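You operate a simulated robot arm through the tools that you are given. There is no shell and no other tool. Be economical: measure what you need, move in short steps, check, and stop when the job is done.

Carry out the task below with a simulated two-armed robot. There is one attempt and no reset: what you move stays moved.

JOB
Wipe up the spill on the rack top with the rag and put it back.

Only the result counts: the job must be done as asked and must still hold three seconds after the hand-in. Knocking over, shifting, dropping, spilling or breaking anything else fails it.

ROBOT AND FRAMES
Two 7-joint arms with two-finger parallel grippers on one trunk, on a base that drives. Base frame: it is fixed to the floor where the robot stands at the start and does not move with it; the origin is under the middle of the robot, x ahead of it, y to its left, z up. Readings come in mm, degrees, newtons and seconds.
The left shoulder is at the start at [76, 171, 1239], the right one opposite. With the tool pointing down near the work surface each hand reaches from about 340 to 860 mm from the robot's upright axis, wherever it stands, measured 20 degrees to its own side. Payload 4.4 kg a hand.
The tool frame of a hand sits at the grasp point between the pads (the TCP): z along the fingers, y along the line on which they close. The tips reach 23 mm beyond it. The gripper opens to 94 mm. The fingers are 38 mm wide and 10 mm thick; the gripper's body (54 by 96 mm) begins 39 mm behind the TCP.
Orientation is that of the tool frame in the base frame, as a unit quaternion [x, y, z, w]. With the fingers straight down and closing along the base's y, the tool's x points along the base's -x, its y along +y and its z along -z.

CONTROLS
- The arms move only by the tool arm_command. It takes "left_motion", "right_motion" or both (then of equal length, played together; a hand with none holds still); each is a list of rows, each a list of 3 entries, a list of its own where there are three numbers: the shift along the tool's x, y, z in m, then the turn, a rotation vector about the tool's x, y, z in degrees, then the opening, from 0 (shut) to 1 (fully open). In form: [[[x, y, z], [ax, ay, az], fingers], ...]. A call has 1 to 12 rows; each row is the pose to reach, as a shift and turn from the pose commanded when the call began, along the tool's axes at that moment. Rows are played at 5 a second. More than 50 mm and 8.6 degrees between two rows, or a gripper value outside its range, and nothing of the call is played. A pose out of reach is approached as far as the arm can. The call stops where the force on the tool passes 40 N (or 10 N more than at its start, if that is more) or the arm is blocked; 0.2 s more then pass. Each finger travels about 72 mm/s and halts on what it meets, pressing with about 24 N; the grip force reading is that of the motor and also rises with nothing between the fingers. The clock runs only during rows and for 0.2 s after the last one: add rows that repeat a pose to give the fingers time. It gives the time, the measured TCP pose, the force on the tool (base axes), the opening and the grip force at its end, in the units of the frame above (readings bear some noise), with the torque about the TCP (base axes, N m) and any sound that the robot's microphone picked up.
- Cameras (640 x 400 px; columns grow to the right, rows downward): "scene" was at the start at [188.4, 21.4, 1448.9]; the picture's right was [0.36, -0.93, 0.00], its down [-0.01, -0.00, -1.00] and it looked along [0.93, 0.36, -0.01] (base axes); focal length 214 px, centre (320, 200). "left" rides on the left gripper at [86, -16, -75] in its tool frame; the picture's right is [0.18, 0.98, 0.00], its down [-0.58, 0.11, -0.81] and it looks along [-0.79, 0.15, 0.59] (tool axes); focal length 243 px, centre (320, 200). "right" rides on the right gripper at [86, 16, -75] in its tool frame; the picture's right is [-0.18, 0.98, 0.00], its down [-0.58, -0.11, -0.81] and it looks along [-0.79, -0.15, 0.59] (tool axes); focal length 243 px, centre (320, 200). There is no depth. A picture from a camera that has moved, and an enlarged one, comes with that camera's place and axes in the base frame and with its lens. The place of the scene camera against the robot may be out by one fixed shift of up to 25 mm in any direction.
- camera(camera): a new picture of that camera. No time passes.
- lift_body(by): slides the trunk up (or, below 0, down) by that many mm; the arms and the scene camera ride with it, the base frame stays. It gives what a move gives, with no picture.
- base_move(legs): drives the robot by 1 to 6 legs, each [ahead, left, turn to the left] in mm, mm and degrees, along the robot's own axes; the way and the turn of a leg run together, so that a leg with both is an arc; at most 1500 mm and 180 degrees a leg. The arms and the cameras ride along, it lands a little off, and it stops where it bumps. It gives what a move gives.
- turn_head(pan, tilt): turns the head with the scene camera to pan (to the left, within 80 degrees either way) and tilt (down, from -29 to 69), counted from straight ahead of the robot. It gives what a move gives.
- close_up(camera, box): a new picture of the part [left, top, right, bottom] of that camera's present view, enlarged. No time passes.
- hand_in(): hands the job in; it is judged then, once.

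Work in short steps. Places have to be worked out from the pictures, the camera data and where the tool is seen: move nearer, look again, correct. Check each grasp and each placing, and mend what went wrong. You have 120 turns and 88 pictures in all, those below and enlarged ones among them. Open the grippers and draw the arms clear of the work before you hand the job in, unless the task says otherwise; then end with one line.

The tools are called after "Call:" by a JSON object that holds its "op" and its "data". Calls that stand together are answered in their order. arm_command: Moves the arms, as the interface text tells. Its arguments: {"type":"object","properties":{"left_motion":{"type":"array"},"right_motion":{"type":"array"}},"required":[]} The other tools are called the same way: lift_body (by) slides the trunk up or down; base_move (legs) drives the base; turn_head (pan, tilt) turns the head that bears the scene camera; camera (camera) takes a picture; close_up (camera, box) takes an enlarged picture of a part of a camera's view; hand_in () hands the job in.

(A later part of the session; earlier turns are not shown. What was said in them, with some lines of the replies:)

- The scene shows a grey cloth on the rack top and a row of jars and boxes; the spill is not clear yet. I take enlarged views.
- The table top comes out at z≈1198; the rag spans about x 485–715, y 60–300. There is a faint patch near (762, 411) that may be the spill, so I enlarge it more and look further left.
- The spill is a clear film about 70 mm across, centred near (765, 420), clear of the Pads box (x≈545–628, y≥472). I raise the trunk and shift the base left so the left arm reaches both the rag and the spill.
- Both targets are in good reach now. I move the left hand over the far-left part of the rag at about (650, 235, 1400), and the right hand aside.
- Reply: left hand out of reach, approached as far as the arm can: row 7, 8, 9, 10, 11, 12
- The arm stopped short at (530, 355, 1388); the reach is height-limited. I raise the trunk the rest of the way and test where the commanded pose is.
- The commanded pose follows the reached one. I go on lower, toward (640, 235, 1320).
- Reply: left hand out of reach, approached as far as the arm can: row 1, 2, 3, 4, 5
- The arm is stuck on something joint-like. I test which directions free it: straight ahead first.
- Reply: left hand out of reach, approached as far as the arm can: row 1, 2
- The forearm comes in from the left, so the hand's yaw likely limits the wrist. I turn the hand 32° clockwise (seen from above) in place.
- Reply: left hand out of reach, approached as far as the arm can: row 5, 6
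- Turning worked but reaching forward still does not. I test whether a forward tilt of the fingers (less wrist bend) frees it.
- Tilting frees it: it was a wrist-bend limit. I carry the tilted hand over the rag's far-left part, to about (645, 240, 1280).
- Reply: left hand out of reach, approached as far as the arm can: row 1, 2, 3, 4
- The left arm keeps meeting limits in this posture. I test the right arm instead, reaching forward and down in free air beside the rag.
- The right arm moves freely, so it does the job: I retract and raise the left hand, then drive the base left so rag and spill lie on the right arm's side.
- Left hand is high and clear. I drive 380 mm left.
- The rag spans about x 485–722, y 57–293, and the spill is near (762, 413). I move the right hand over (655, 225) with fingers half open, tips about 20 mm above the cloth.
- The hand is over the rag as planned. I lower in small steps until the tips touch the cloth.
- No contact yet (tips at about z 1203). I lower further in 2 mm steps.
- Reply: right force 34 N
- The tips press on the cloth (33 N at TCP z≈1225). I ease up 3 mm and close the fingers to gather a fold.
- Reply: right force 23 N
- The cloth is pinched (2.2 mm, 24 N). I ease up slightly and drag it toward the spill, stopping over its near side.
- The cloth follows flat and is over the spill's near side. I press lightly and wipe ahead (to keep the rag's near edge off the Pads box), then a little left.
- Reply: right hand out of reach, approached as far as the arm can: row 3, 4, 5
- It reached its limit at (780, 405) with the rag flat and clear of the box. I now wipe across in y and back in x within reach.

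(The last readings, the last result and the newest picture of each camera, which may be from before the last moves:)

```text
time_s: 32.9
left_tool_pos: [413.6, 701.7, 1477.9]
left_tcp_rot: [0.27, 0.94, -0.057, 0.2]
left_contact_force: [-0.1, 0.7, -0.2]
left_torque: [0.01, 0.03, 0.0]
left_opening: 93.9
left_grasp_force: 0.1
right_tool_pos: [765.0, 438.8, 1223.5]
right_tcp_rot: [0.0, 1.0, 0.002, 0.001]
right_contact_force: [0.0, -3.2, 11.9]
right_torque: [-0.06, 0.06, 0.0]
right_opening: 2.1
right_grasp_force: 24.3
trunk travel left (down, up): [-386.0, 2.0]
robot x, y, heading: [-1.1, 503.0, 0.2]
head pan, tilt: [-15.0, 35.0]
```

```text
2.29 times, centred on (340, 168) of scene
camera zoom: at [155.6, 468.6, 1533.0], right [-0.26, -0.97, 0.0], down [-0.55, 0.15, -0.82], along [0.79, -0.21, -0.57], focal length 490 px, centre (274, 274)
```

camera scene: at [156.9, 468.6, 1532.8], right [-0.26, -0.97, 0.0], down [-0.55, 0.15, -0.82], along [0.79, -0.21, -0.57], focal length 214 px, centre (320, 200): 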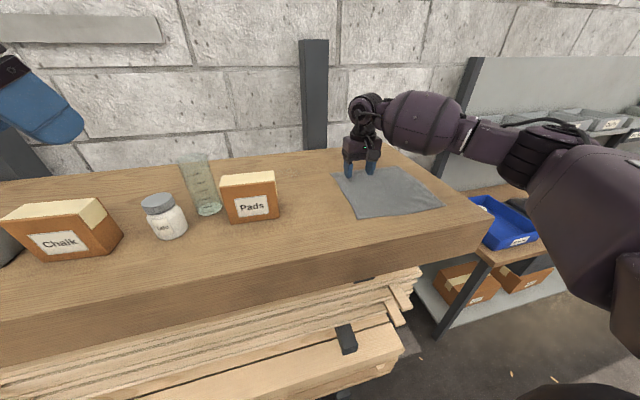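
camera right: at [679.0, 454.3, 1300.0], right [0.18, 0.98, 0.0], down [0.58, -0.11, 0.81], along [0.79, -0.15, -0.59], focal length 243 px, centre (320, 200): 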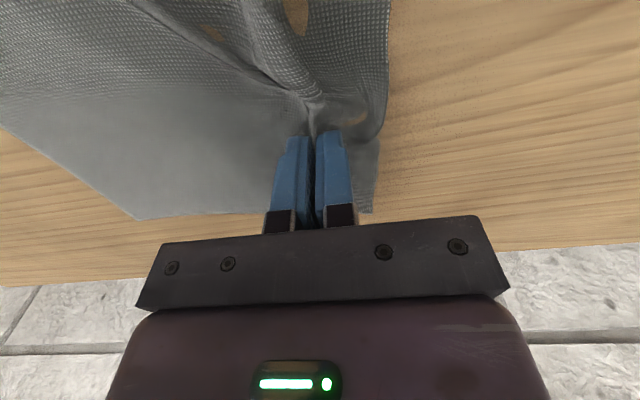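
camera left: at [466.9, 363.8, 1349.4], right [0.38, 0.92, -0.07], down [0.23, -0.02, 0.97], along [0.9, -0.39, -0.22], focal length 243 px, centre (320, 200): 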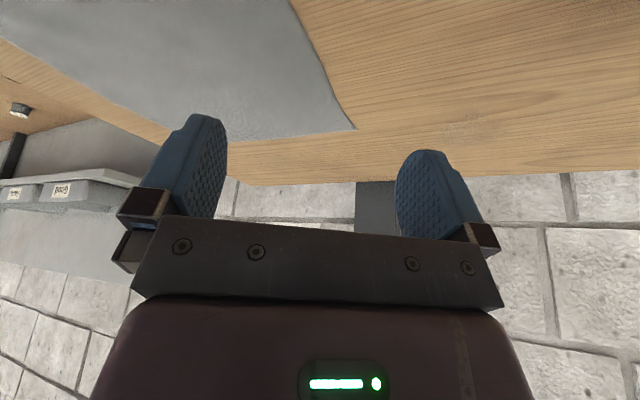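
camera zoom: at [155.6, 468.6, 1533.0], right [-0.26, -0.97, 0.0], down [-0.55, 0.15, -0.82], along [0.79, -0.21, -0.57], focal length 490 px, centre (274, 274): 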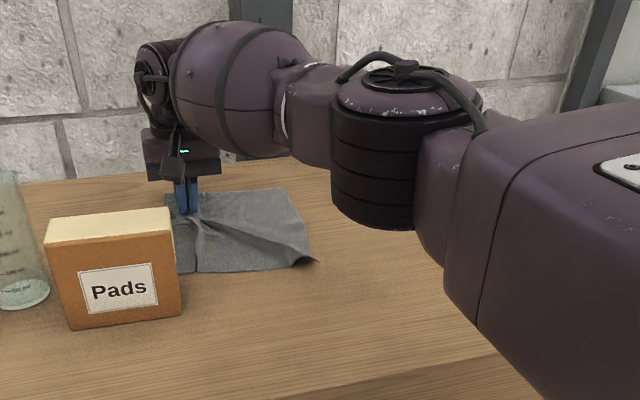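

The wiping pass covered the area and the box has not moved. I lift the rag up and away to the right to check the spot.

Call:
{"op": "arm_command", "data": {"right_motion": [[[0.005, -0.02, -0.03], [0, 0, 0], 0], [[0.01, -0.04, -0.07], [0, 0, 0], 0], [[0.02, -0.06, -0.11], [0, 0, 0], 0], [[0.03, -0.08, -0.15], [0, 0, 0], 0], [[0.05, -0.11, -0.18], [0, 0, 0], 0], [[0.08, -0.14, -0.2], [0, 0, 0], 0], [[0.11, -0.17, -0.21], [0, 0, 0], 0]]}}

Call:
{"op": "camera", "data": {"camera": "scene"}}

Call:
{"op": "camera", "data": {"camera": "right"}}

```text
time_s: 34.5
left_tool_pos: [414.2, 700.6, 1477.4]
left_tcp_rot: [0.27, 0.94, -0.057, 0.2]
left_contact_force: [0.2, -0.8, 0.6]
left_torque: [0.0, -0.01, 0.05]
left_opening: 94.2
left_grasp_force: 0.1
right_tool_pos: [654.4, 267.8, 1433.8]
right_tcp_rot: [-0.001, 1.0, 0.001, 0.0]
right_contact_force: [-0.6, -1.5, 0.0]
right_torque: [0.02, -0.01, 0.01]
right_opening: 2.3
right_grasp_force: 24.2
trunk travel left (down, up): [-386.0, 2.0]
robot x, y, heading: [0.7, 501.7, 0.3]
head pan, tilt: [-15.0, 35.0]
```

```text
55 pictures are left
camera scene: at [155.5, 467.3, 1532.9], right [-0.26, -0.97, 0.0], down [-0.55, 0.15, -0.82], along [0.79, -0.21, -0.57], focal length 214 px, centre (320, 200)
```

scene: 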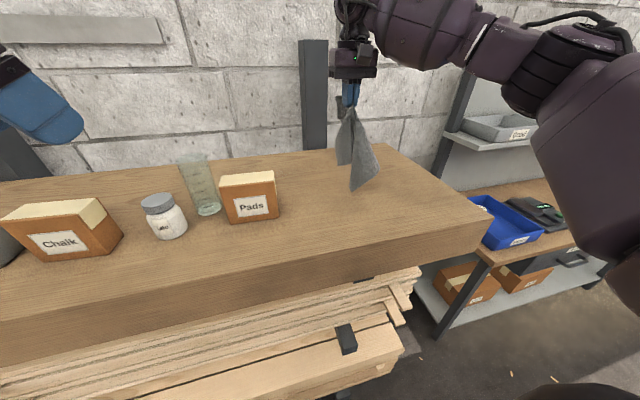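

```text
54 pictures are left
camera right: at [568.3, 284.0, 1509.8], right [0.18, 0.98, 0.0], down [0.58, -0.11, 0.81], along [0.79, -0.15, -0.59], focal length 243 px, centre (320, 200)
```

right: 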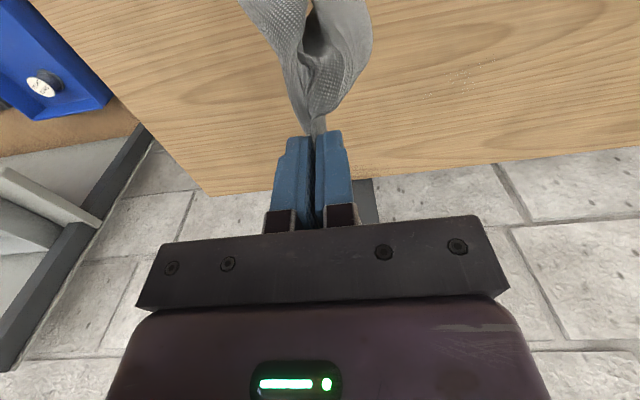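

Some specks remain around (465, 75) in the right view; I enlarge there and in the scene.

Call:
{"op": "close_up", "data": {"camera": "right", "box": [400, 30, 560, 130]}}

Call:
{"op": "close_up", "data": {"camera": "scene", "box": [240, 130, 400, 230]}}

```text
4.00 times, centred on (480, 80) of right
camera zoom: at [568.3, 284.0, 1509.8], right [0.18, 0.98, 0.0], down [0.58, -0.11, 0.81], along [0.79, -0.15, -0.59], focal length 970 px, centre (-320, 680)
```

zoom: 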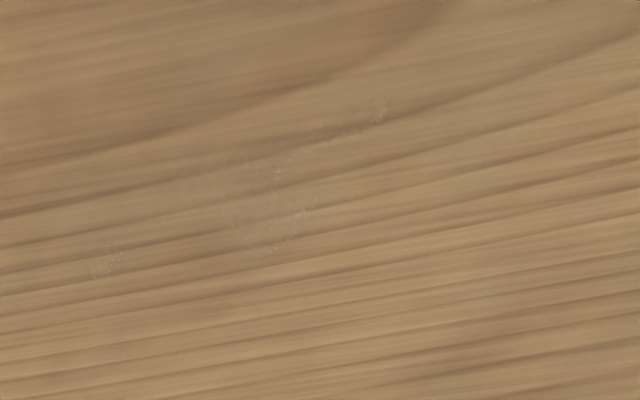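

```text
4.00 times, centred on (320, 180) of scene
camera zoom: at [155.5, 467.3, 1532.9], right [-0.26, -0.97, 0.0], down [-0.55, 0.15, -0.82], along [0.79, -0.21, -0.57], focal length 858 px, centre (320, 280)
```

zoom: 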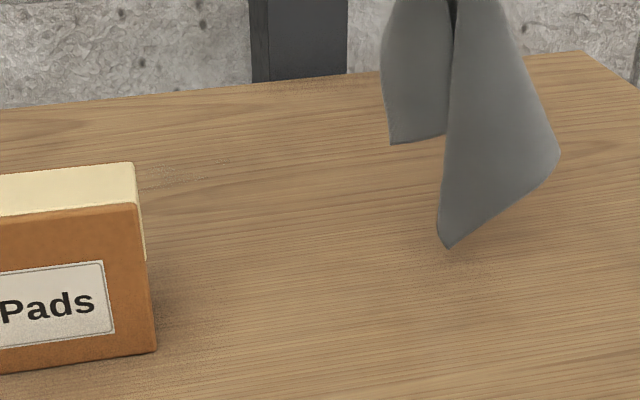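

Faint residue remains, at about y 390–465, x 740–775 — so the wiping only acts close to the pinch and the spill reaches further left than I swept. I come in again from the right, laying the rag so it trails to the right, away from the box.

Call:
{"op": "arm_command", "data": {"right_motion": [[[-0.045, -0.02, 0], [0, 0, 0], 0], [[-0.09, -0.04, 0], [0, 0, 0], 0], [[-0.09, -0.03, 0.045], [0, 0, 0], 0], [[-0.09, 0.0, 0.085], [0, 0, 0], 0], [[-0.09, 0.03, 0.12], [0, 0, 0], 0], [[-0.09, 0.06, 0.15], [0, 0, 0], 0], [[-0.09, 0.09, 0.175], [0, 0, 0], 0], [[-0.09, 0.115, 0.195], [0, 0, 0], 0], [[-0.09, 0.14, 0.204], [0, 0, 0], 0]]}}

Call:
{"op": "camera", "data": {"camera": "right"}}

Call:
{"op": "close_up", "data": {"camera": "scene", "box": [200, 80, 480, 255]}}

```text
time_s: 36.5
left_tool_pos: [415.0, 703.4, 1478.3]
left_tcp_rot: [0.269, 0.94, -0.057, 0.2]
left_contact_force: [0.4, 0.4, 0.9]
left_torque: [-0.04, 0.0, -0.01]
left_opening: 94.1
left_grasp_force: 0.0
right_tool_pos: [747.5, 411.1, 1229.2]
right_tcp_rot: [0.0, 1.0, 0.0, 0.0]
right_contact_force: [0.1, 0.1, 0.7]
right_torque: [-0.06, 0.05, 0.02]
right_opening: 2.1
right_grasp_force: 23.7
trunk travel left (down, up): [-386.0, 2.0]
robot x, y, heading: [-2.1, 501.2, -0.1]
head pan, tilt: [-15.0, 35.0]
```

```text
51 pictures are left
camera right: at [660.1, 426.8, 1304.3], right [0.18, 0.98, 0.0], down [0.58, -0.11, 0.81], along [0.79, -0.15, -0.59], focal length 243 px, centre (320, 200)
```

right: 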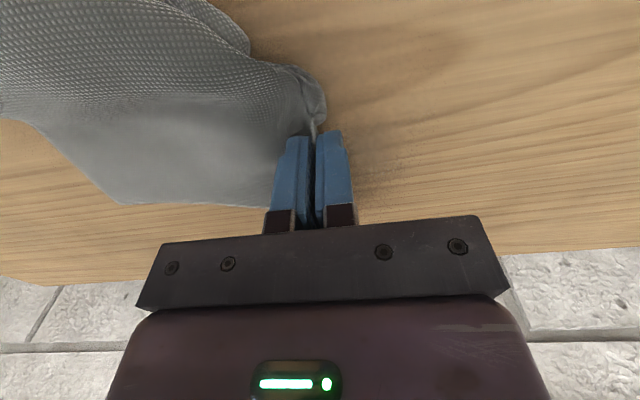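

```text
2.29 times, centred on (340, 168) of scene
camera zoom: at [156.6, 470.5, 1532.9], right [-0.26, -0.97, 0.0], down [-0.55, 0.15, -0.82], along [0.79, -0.21, -0.57], focal length 490 px, centre (274, 274)
```

zoom: 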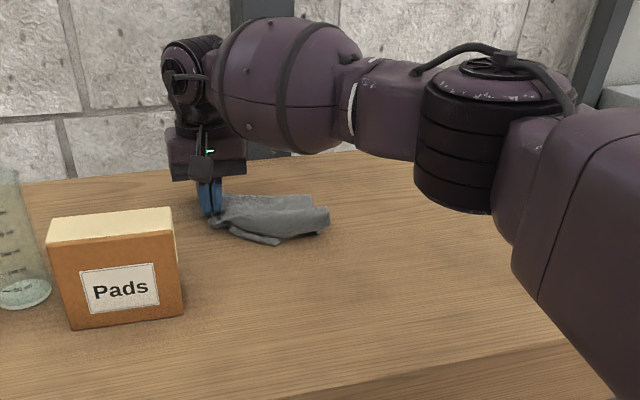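

The rag trails to the right, clear of the box. I press and zigzag across the spill area, from y 411 to 479.

Call:
{"op": "arm_command", "data": {"right_motion": [[[0, 0, 0.005], [0, 0, 0], 0], [[-0.027, 0, 0.006], [0, 0, 0], 0], [[-0.027, 0.012, 0.006], [0, 0, 0], 0], [[0.02, 0.012, 0.006], [0, 0, 0], 0], [[0.02, 0.024, 0.006], [0, 0, 0], 0], [[-0.026, 0.024, 0.006], [0, 0, 0], 0], [[-0.025, 0.036, 0.006], [0, 0, 0], 0], [[0.02, 0.036, 0.006], [0, 0, 0], 0], [[0.02, 0.048, 0.006], [0, 0, 0], 0], [[-0.02, 0.048, 0.006], [0, 0, 0], 0], [[-0.015, 0.06, 0.006], [0, 0, 0], 0], [[0.02, 0.06, 0.006], [0, 0, 0], 0]]}}

Call:
{"op": "camera", "data": {"camera": "right"}}

Call:
{"op": "close_up", "data": {"camera": "scene", "box": [200, 80, 480, 255]}}

```text
time_s: 39.1
left_tool_pos: [412.8, 698.9, 1478.0]
left_tcp_rot: [0.27, 0.94, -0.056, 0.201]
left_contact_force: [-0.1, -0.2, 0.1]
left_torque: [0.03, 0.0, 0.02]
left_opening: 93.7
left_grasp_force: 0.0
right_tool_pos: [727.4, 465.6, 1225.7]
right_tcp_rot: [0.002, 1.0, 0.0, 0.002]
right_contact_force: [3.9, -3.5, 15.2]
right_torque: [-0.14, 0.1, 0.08]
right_opening: 2.0
right_grasp_force: 23.9
trunk travel left (down, up): [-386.0, 2.0]
robot x, y, heading: [-3.6, 502.7, -0.1]
head pan, tilt: [-15.0, 35.0]
```

```text
49 pictures are left
camera right: at [639.5, 482.1, 1300.5], right [0.19, 0.98, 0.0], down [0.58, -0.11, 0.81], along [0.79, -0.15, -0.59], focal length 243 px, centre (320, 200)
```

right: 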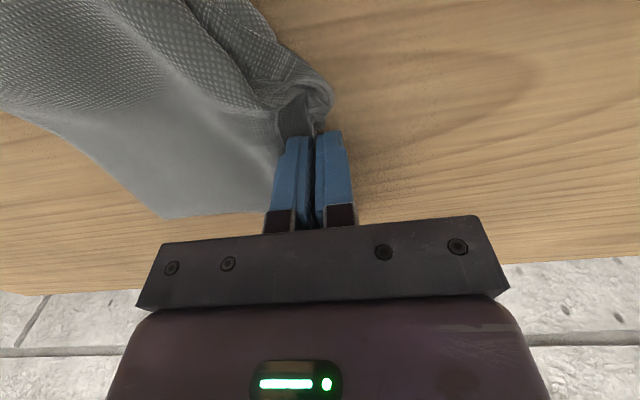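

```text
2.29 times, centred on (340, 168) of scene
camera zoom: at [154.6, 465.8, 1533.1], right [-0.26, -0.97, 0.0], down [-0.55, 0.15, -0.82], along [0.79, -0.21, -0.57], focal length 490 px, centre (274, 274)
```

zoom: 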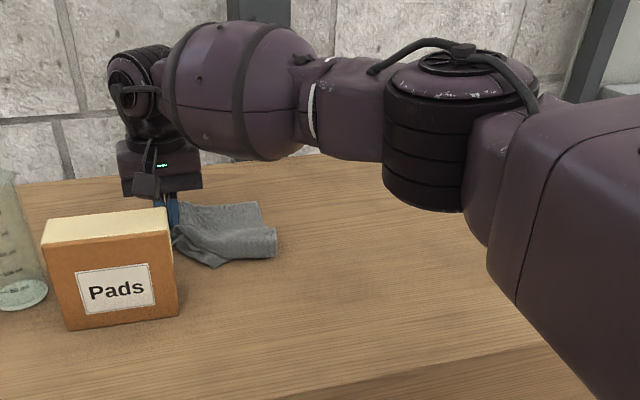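

No contact with the box. I zigzag back the other way over the same area for full coverage, then lift.

Call:
{"op": "arm_command", "data": {"right_motion": [[[-0.035, 0, 0], [0, 0, 0], 0], [[-0.042, -0.014, 0], [0, 0, 0], 0], [[0, -0.014, 0], [0, 0, 0], 0], [[0, -0.03, 0], [0, 0, 0], 0], [[-0.046, -0.03, 0], [0, 0, 0], 0], [[-0.05, -0.045, 0], [0, 0, 0], 0], [[-0.005, -0.045, 0], [0, 0, 0], 0], [[-0.005, -0.06, 0], [0, 0, 0], 0], [[-0.052, -0.062, 0], [0, 0, 0], 0], [[-0.052, -0.08, 0], [0, 0, 0], 0], [[-0.01, -0.08, 0], [0, 0, 0], 0], [[-0.01, -0.085, -0.04], [0, 0, 0], 0]]}}

Call:
{"op": "arm_command", "data": {"right_motion": [[[0, -0.02, -0.04], [0, 0, 0], 0], [[0.01, -0.04, -0.08], [0, 0, 0], 0], [[0.03, -0.06, -0.11], [0, 0, 0], 0], [[0.05, -0.09, -0.14], [0, 0, 0], 0], [[0.07, -0.12, -0.16], [0, 0, 0], 0]]}}

Call:
{"op": "camera", "data": {"camera": "right"}}

```text
time_s: 41.7
left_tool_pos: [414.3, 707.1, 1475.8]
left_tcp_rot: [0.269, 0.941, -0.057, 0.2]
left_contact_force: [0.2, 0.5, -0.4]
left_torque: [-0.05, -0.02, -0.02]
left_opening: 93.9
left_grasp_force: 0.1
right_tool_pos: [736.1, 387.3, 1261.9]
right_tcp_rot: [-0.001, 1.0, 0.0, -0.001]
right_contact_force: [-0.4, 1.4, -0.4]
right_torque: [0.0, -0.01, 0.0]
right_opening: 2.3
right_grasp_force: 23.7
trunk travel left (down, up): [-386.0, 2.0]
robot x, y, heading: [3.4, 504.2, 0.3]
head pan, tilt: [-15.0, 35.0]
```

```text
time_s: 42.9
left_tool_pos: [415.6, 700.0, 1477.4]
left_tcp_rot: [0.27, 0.94, -0.057, 0.2]
left_contact_force: [-0.6, -0.1, 0.5]
left_torque: [0.02, 0.01, 0.03]
left_opening: 94.0
left_grasp_force: 0.1
right_tool_pos: [666.7, 261.7, 1422.8]
right_tcp_rot: [0.0, 1.0, 0.0, 0.0]
right_contact_force: [0.4, -0.7, -0.2]
right_torque: [0.0, -0.04, 0.0]
right_opening: 2.1
right_grasp_force: 23.8
trunk travel left (down, up): [-386.0, 2.0]
robot x, y, heading: [-0.3, 500.8, 0.0]
head pan, tilt: [-15.0, 35.0]
```

```text
47 pictures are left
camera right: at [579.2, 278.3, 1499.1], right [0.18, 0.98, 0.0], down [0.58, -0.11, 0.81], along [0.79, -0.15, -0.59], focal length 243 px, centre (320, 200)
```

right: 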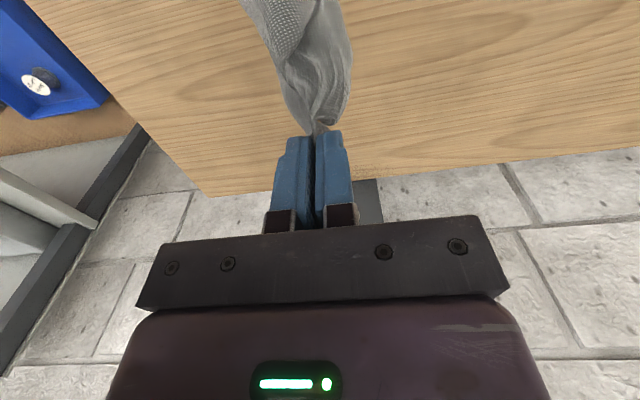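

The specks seem gone; I enlarge to make sure.

Call:
{"op": "close_up", "data": {"camera": "right", "box": [380, 40, 540, 140]}}

Call:
{"op": "close_up", "data": {"camera": "right", "box": [420, 50, 500, 100]}}

Call:
{"op": "close_up", "data": {"camera": "scene", "box": [270, 140, 350, 190]}}

```text
4.00 times, centred on (460, 90) of right
camera zoom: at [579.2, 278.3, 1499.1], right [0.18, 0.98, 0.0], down [0.58, -0.11, 0.81], along [0.79, -0.15, -0.59], focal length 970 px, centre (-240, 640)
```

zoom: 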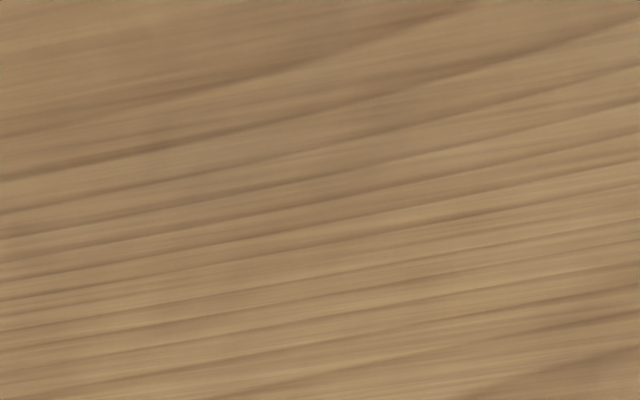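

```text
8.00 times, centred on (460, 75) of right
camera zoom: at [579.2, 278.3, 1499.1], right [0.18, 0.98, 0.0], down [0.58, -0.11, 0.81], along [0.79, -0.15, -0.59], focal length 1941 px, centre (-800, 1200)
```

zoom: 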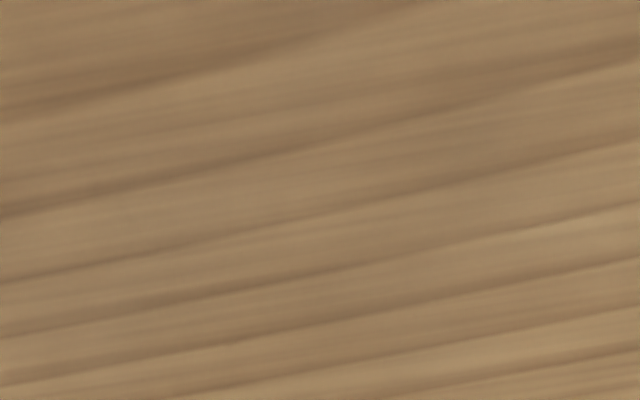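

```text
8.00 times, centred on (310, 165) of scene
camera zoom: at [155.7, 467.3, 1532.9], right [-0.26, -0.97, 0.0], down [-0.55, 0.15, -0.82], along [0.79, -0.21, -0.57], focal length 1716 px, centre (400, 480)
```

zoom: 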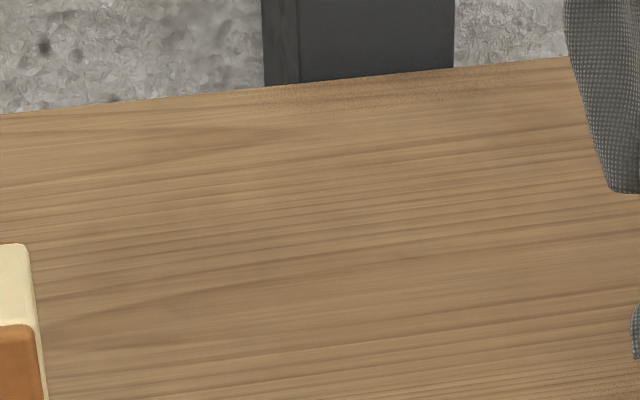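

The spot is clean. Now I carry the rag back, over its near-right part at (515, 95), then lay it down while drawing toward the original pinch point (655, 225).

Call:
{"op": "arm_command", "data": {"right_motion": [[[0.03, -0.033, -0.01], [0, 0, 0], 0], [[0.06, -0.066, -0.02], [0, 0, 0], 0], [[0.09, -0.1, -0.02], [0, 0, 0], 0], [[0.12, -0.133, -0.02], [0, 0, 0], 0], [[0.152, -0.167, -0.02], [0, 0, 0], 0], [[0.152, -0.167, -0.02], [0, 0, 0], 0], [[0.152, -0.167, -0.02], [0, 0, 0], 0]]}}

Call:
{"op": "camera", "data": {"camera": "scene"}}

```text
time_s: 44.5
left_tool_pos: [414.2, 702.3, 1476.9]
left_tcp_rot: [0.269, 0.94, -0.056, 0.2]
left_contact_force: [-0.7, 0.0, 0.9]
left_torque: [-0.02, -0.01, 0.0]
left_opening: 93.9
left_grasp_force: 0.0
right_tool_pos: [515.3, 97.7, 1442.3]
right_tcp_rot: [0.001, 1.0, 0.0, 0.0]
right_contact_force: [-0.2, -0.2, 0.0]
right_torque: [0.02, 0.01, 0.01]
right_opening: 2.2
right_grasp_force: 24.1
trunk travel left (down, up): [-386.0, 2.0]
robot x, y, heading: [0.2, 502.3, -0.2]
head pan, tilt: [-15.0, 35.0]
```

```text
43 pictures are left
camera scene: at [156.0, 468.6, 1532.9], right [-0.26, -0.97, 0.0], down [-0.55, 0.15, -0.82], along [0.79, -0.21, -0.57], focal length 214 px, centre (320, 200)
```

scene: 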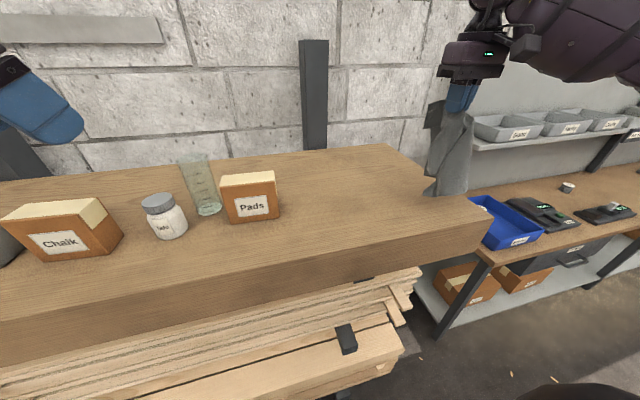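

The rag hangs just over the table. I lower it while drawing ahead-left to spread it.

Call:
{"op": "arm_command", "data": {"right_motion": [[[0, 0, 0.04], [0, 0, 0], 0], [[-0.01, 0.01, 0.075], [0, 0, 0], 0], [[-0.028, 0.026, 0.105], [0, 0, 0], 0], [[-0.05, 0.047, 0.13], [0, 0, 0], 0], [[-0.072, 0.067, 0.155], [0, 0, 0], 0], [[-0.095, 0.088, 0.178], [0, 0, 0], 0], [[-0.118, 0.108, 0.198], [0, 0, 0], 0], [[-0.14, 0.128, 0.21], [0, 0, 0], 0]]}}

Call:
{"op": "camera", "data": {"camera": "scene"}}

Call:
{"op": "camera", "data": {"camera": "right"}}

```text
time_s: 46.3
left_tool_pos: [417.2, 704.6, 1477.0]
left_tcp_rot: [0.269, 0.94, -0.057, 0.2]
left_contact_force: [0.2, 0.4, -0.3]
left_torque: [-0.04, 0.06, -0.02]
left_opening: 94.2
left_grasp_force: 0.1
right_tool_pos: [656.8, 226.6, 1232.8]
right_tcp_rot: [-0.002, 1.0, 0.0, 0.0]
right_contact_force: [0.3, 0.8, -0.4]
right_torque: [-0.03, 0.03, -0.01]
right_opening: 2.1
right_grasp_force: 24.1
trunk travel left (down, up): [-386.0, 2.0]
robot x, y, heading: [-0.5, 502.8, 0.0]
head pan, tilt: [-15.0, 35.0]
```

```text
42 pictures are left
camera scene: at [157.6, 470.2, 1532.8], right [-0.26, -0.97, 0.0], down [-0.55, 0.15, -0.82], along [0.79, -0.21, -0.57], focal length 214 px, centre (320, 200)
```

scene: 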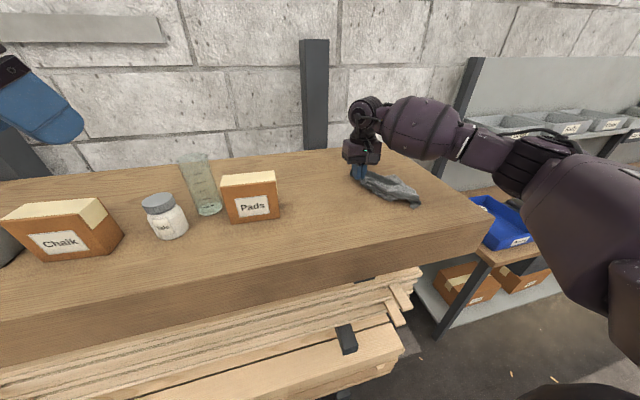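

```text
41 pictures are left
camera right: at [569.4, 242.6, 1308.3], right [0.18, 0.98, 0.0], down [0.58, -0.11, 0.81], along [0.79, -0.15, -0.59], focal length 243 px, centre (320, 200)
```

right: 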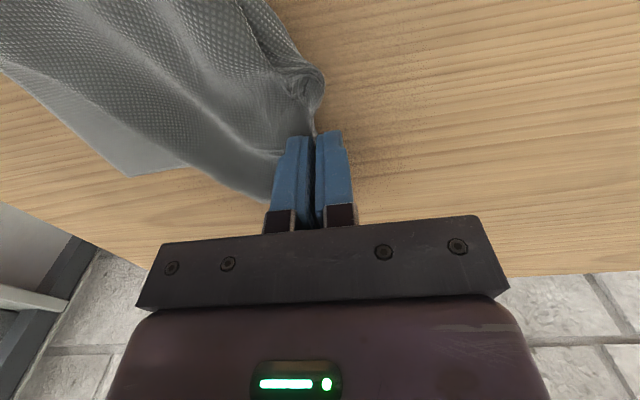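

The rag lies in its old place, though folded. I touch down, open the fingers and rise clear to look.

Call:
{"op": "arm_command", "data": {"right_motion": [[[0, 0, 0.005], [0, 0, 0], 0], [[0, 0, 0.005], [0, 0, 0], 0.15], [[0, 0, 0.005], [0, 0, 0], 0.3], [[0, 0, 0.0], [0, 0, 0], 0.4], [[0, 0, -0.03], [0, 0, 0], 0.5], [[0, 0, -0.07], [0, 0, 0], 0.5], [[0, 0, -0.11], [0, 0, 0], 0.5], [[0.04, 0, -0.14], [0, 0, 0], 0.5], [[0.08, 0, -0.17], [0, 0, 0], 0.5], [[0.12, 0, -0.2], [0, 0, 0], 0.5]]}}

Call:
{"op": "camera", "data": {"camera": "scene"}}

Call:
{"op": "camera", "data": {"camera": "right"}}

```text
time_s: 48.5
left_tool_pos: [413.1, 701.6, 1478.0]
left_tcp_rot: [0.269, 0.94, -0.057, 0.201]
left_contact_force: [0.3, -0.1, 0.3]
left_torque: [0.01, -0.05, 0.01]
left_opening: 94.3
left_grasp_force: 0.0
right_tool_pos: [533.4, 226.0, 1434.6]
right_tcp_rot: [0.001, 1.0, 0.001, 0.001]
right_contact_force: [-0.3, 0.4, 0.3]
right_torque: [0.03, -0.03, 0.02]
right_opening: 47.3
right_grasp_force: 0.0
trunk travel left (down, up): [-386.0, 2.0]
robot x, y, heading: [0.7, 504.4, 0.0]
head pan, tilt: [-15.0, 35.0]
```

```text
40 pictures are left
camera scene: at [154.8, 468.8, 1533.0], right [-0.26, -0.97, 0.0], down [-0.55, 0.15, -0.82], along [0.79, -0.21, -0.57], focal length 214 px, centre (320, 200)
```

scene: 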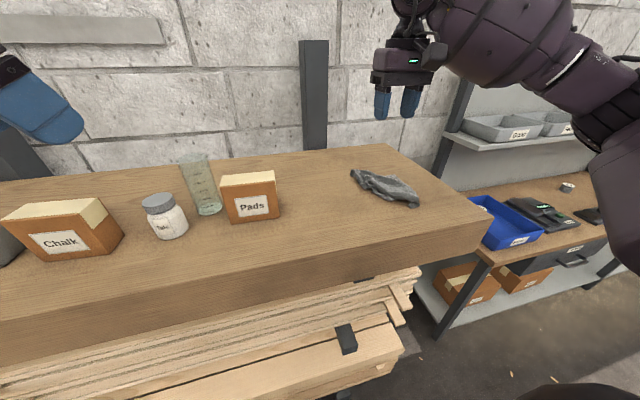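

```text
39 pictures are left
camera right: at [445.6, 240.8, 1509.6], right [0.18, 0.98, 0.0], down [0.58, -0.11, 0.81], along [0.79, -0.15, -0.59], focal length 243 px, centre (320, 200)
```

right: 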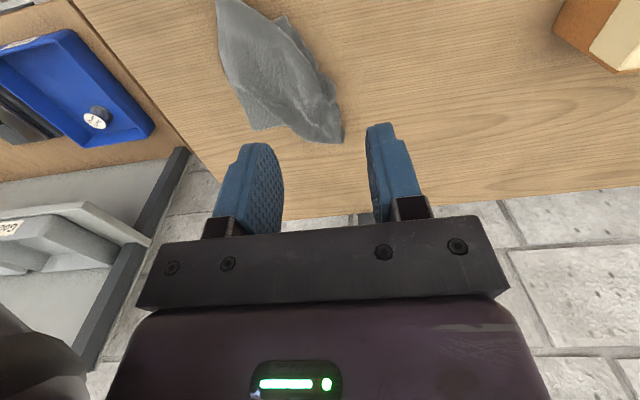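

The rag is back at its old place, roughly (605, 165), against its old centre of about (605, 175). The spill area is clean, the box and jars look unmoved, and both hands are open and clear. I hand in.

Call:
{"op": "hand_in", "data": {}}

```text
The job is handed in.
```

I wiped up the spill, and the enlarged pictures show none of it left. The rag is back within about 15 mm of where it was, but it lies crumpled rather than flat, and nothing else looks to have moved.
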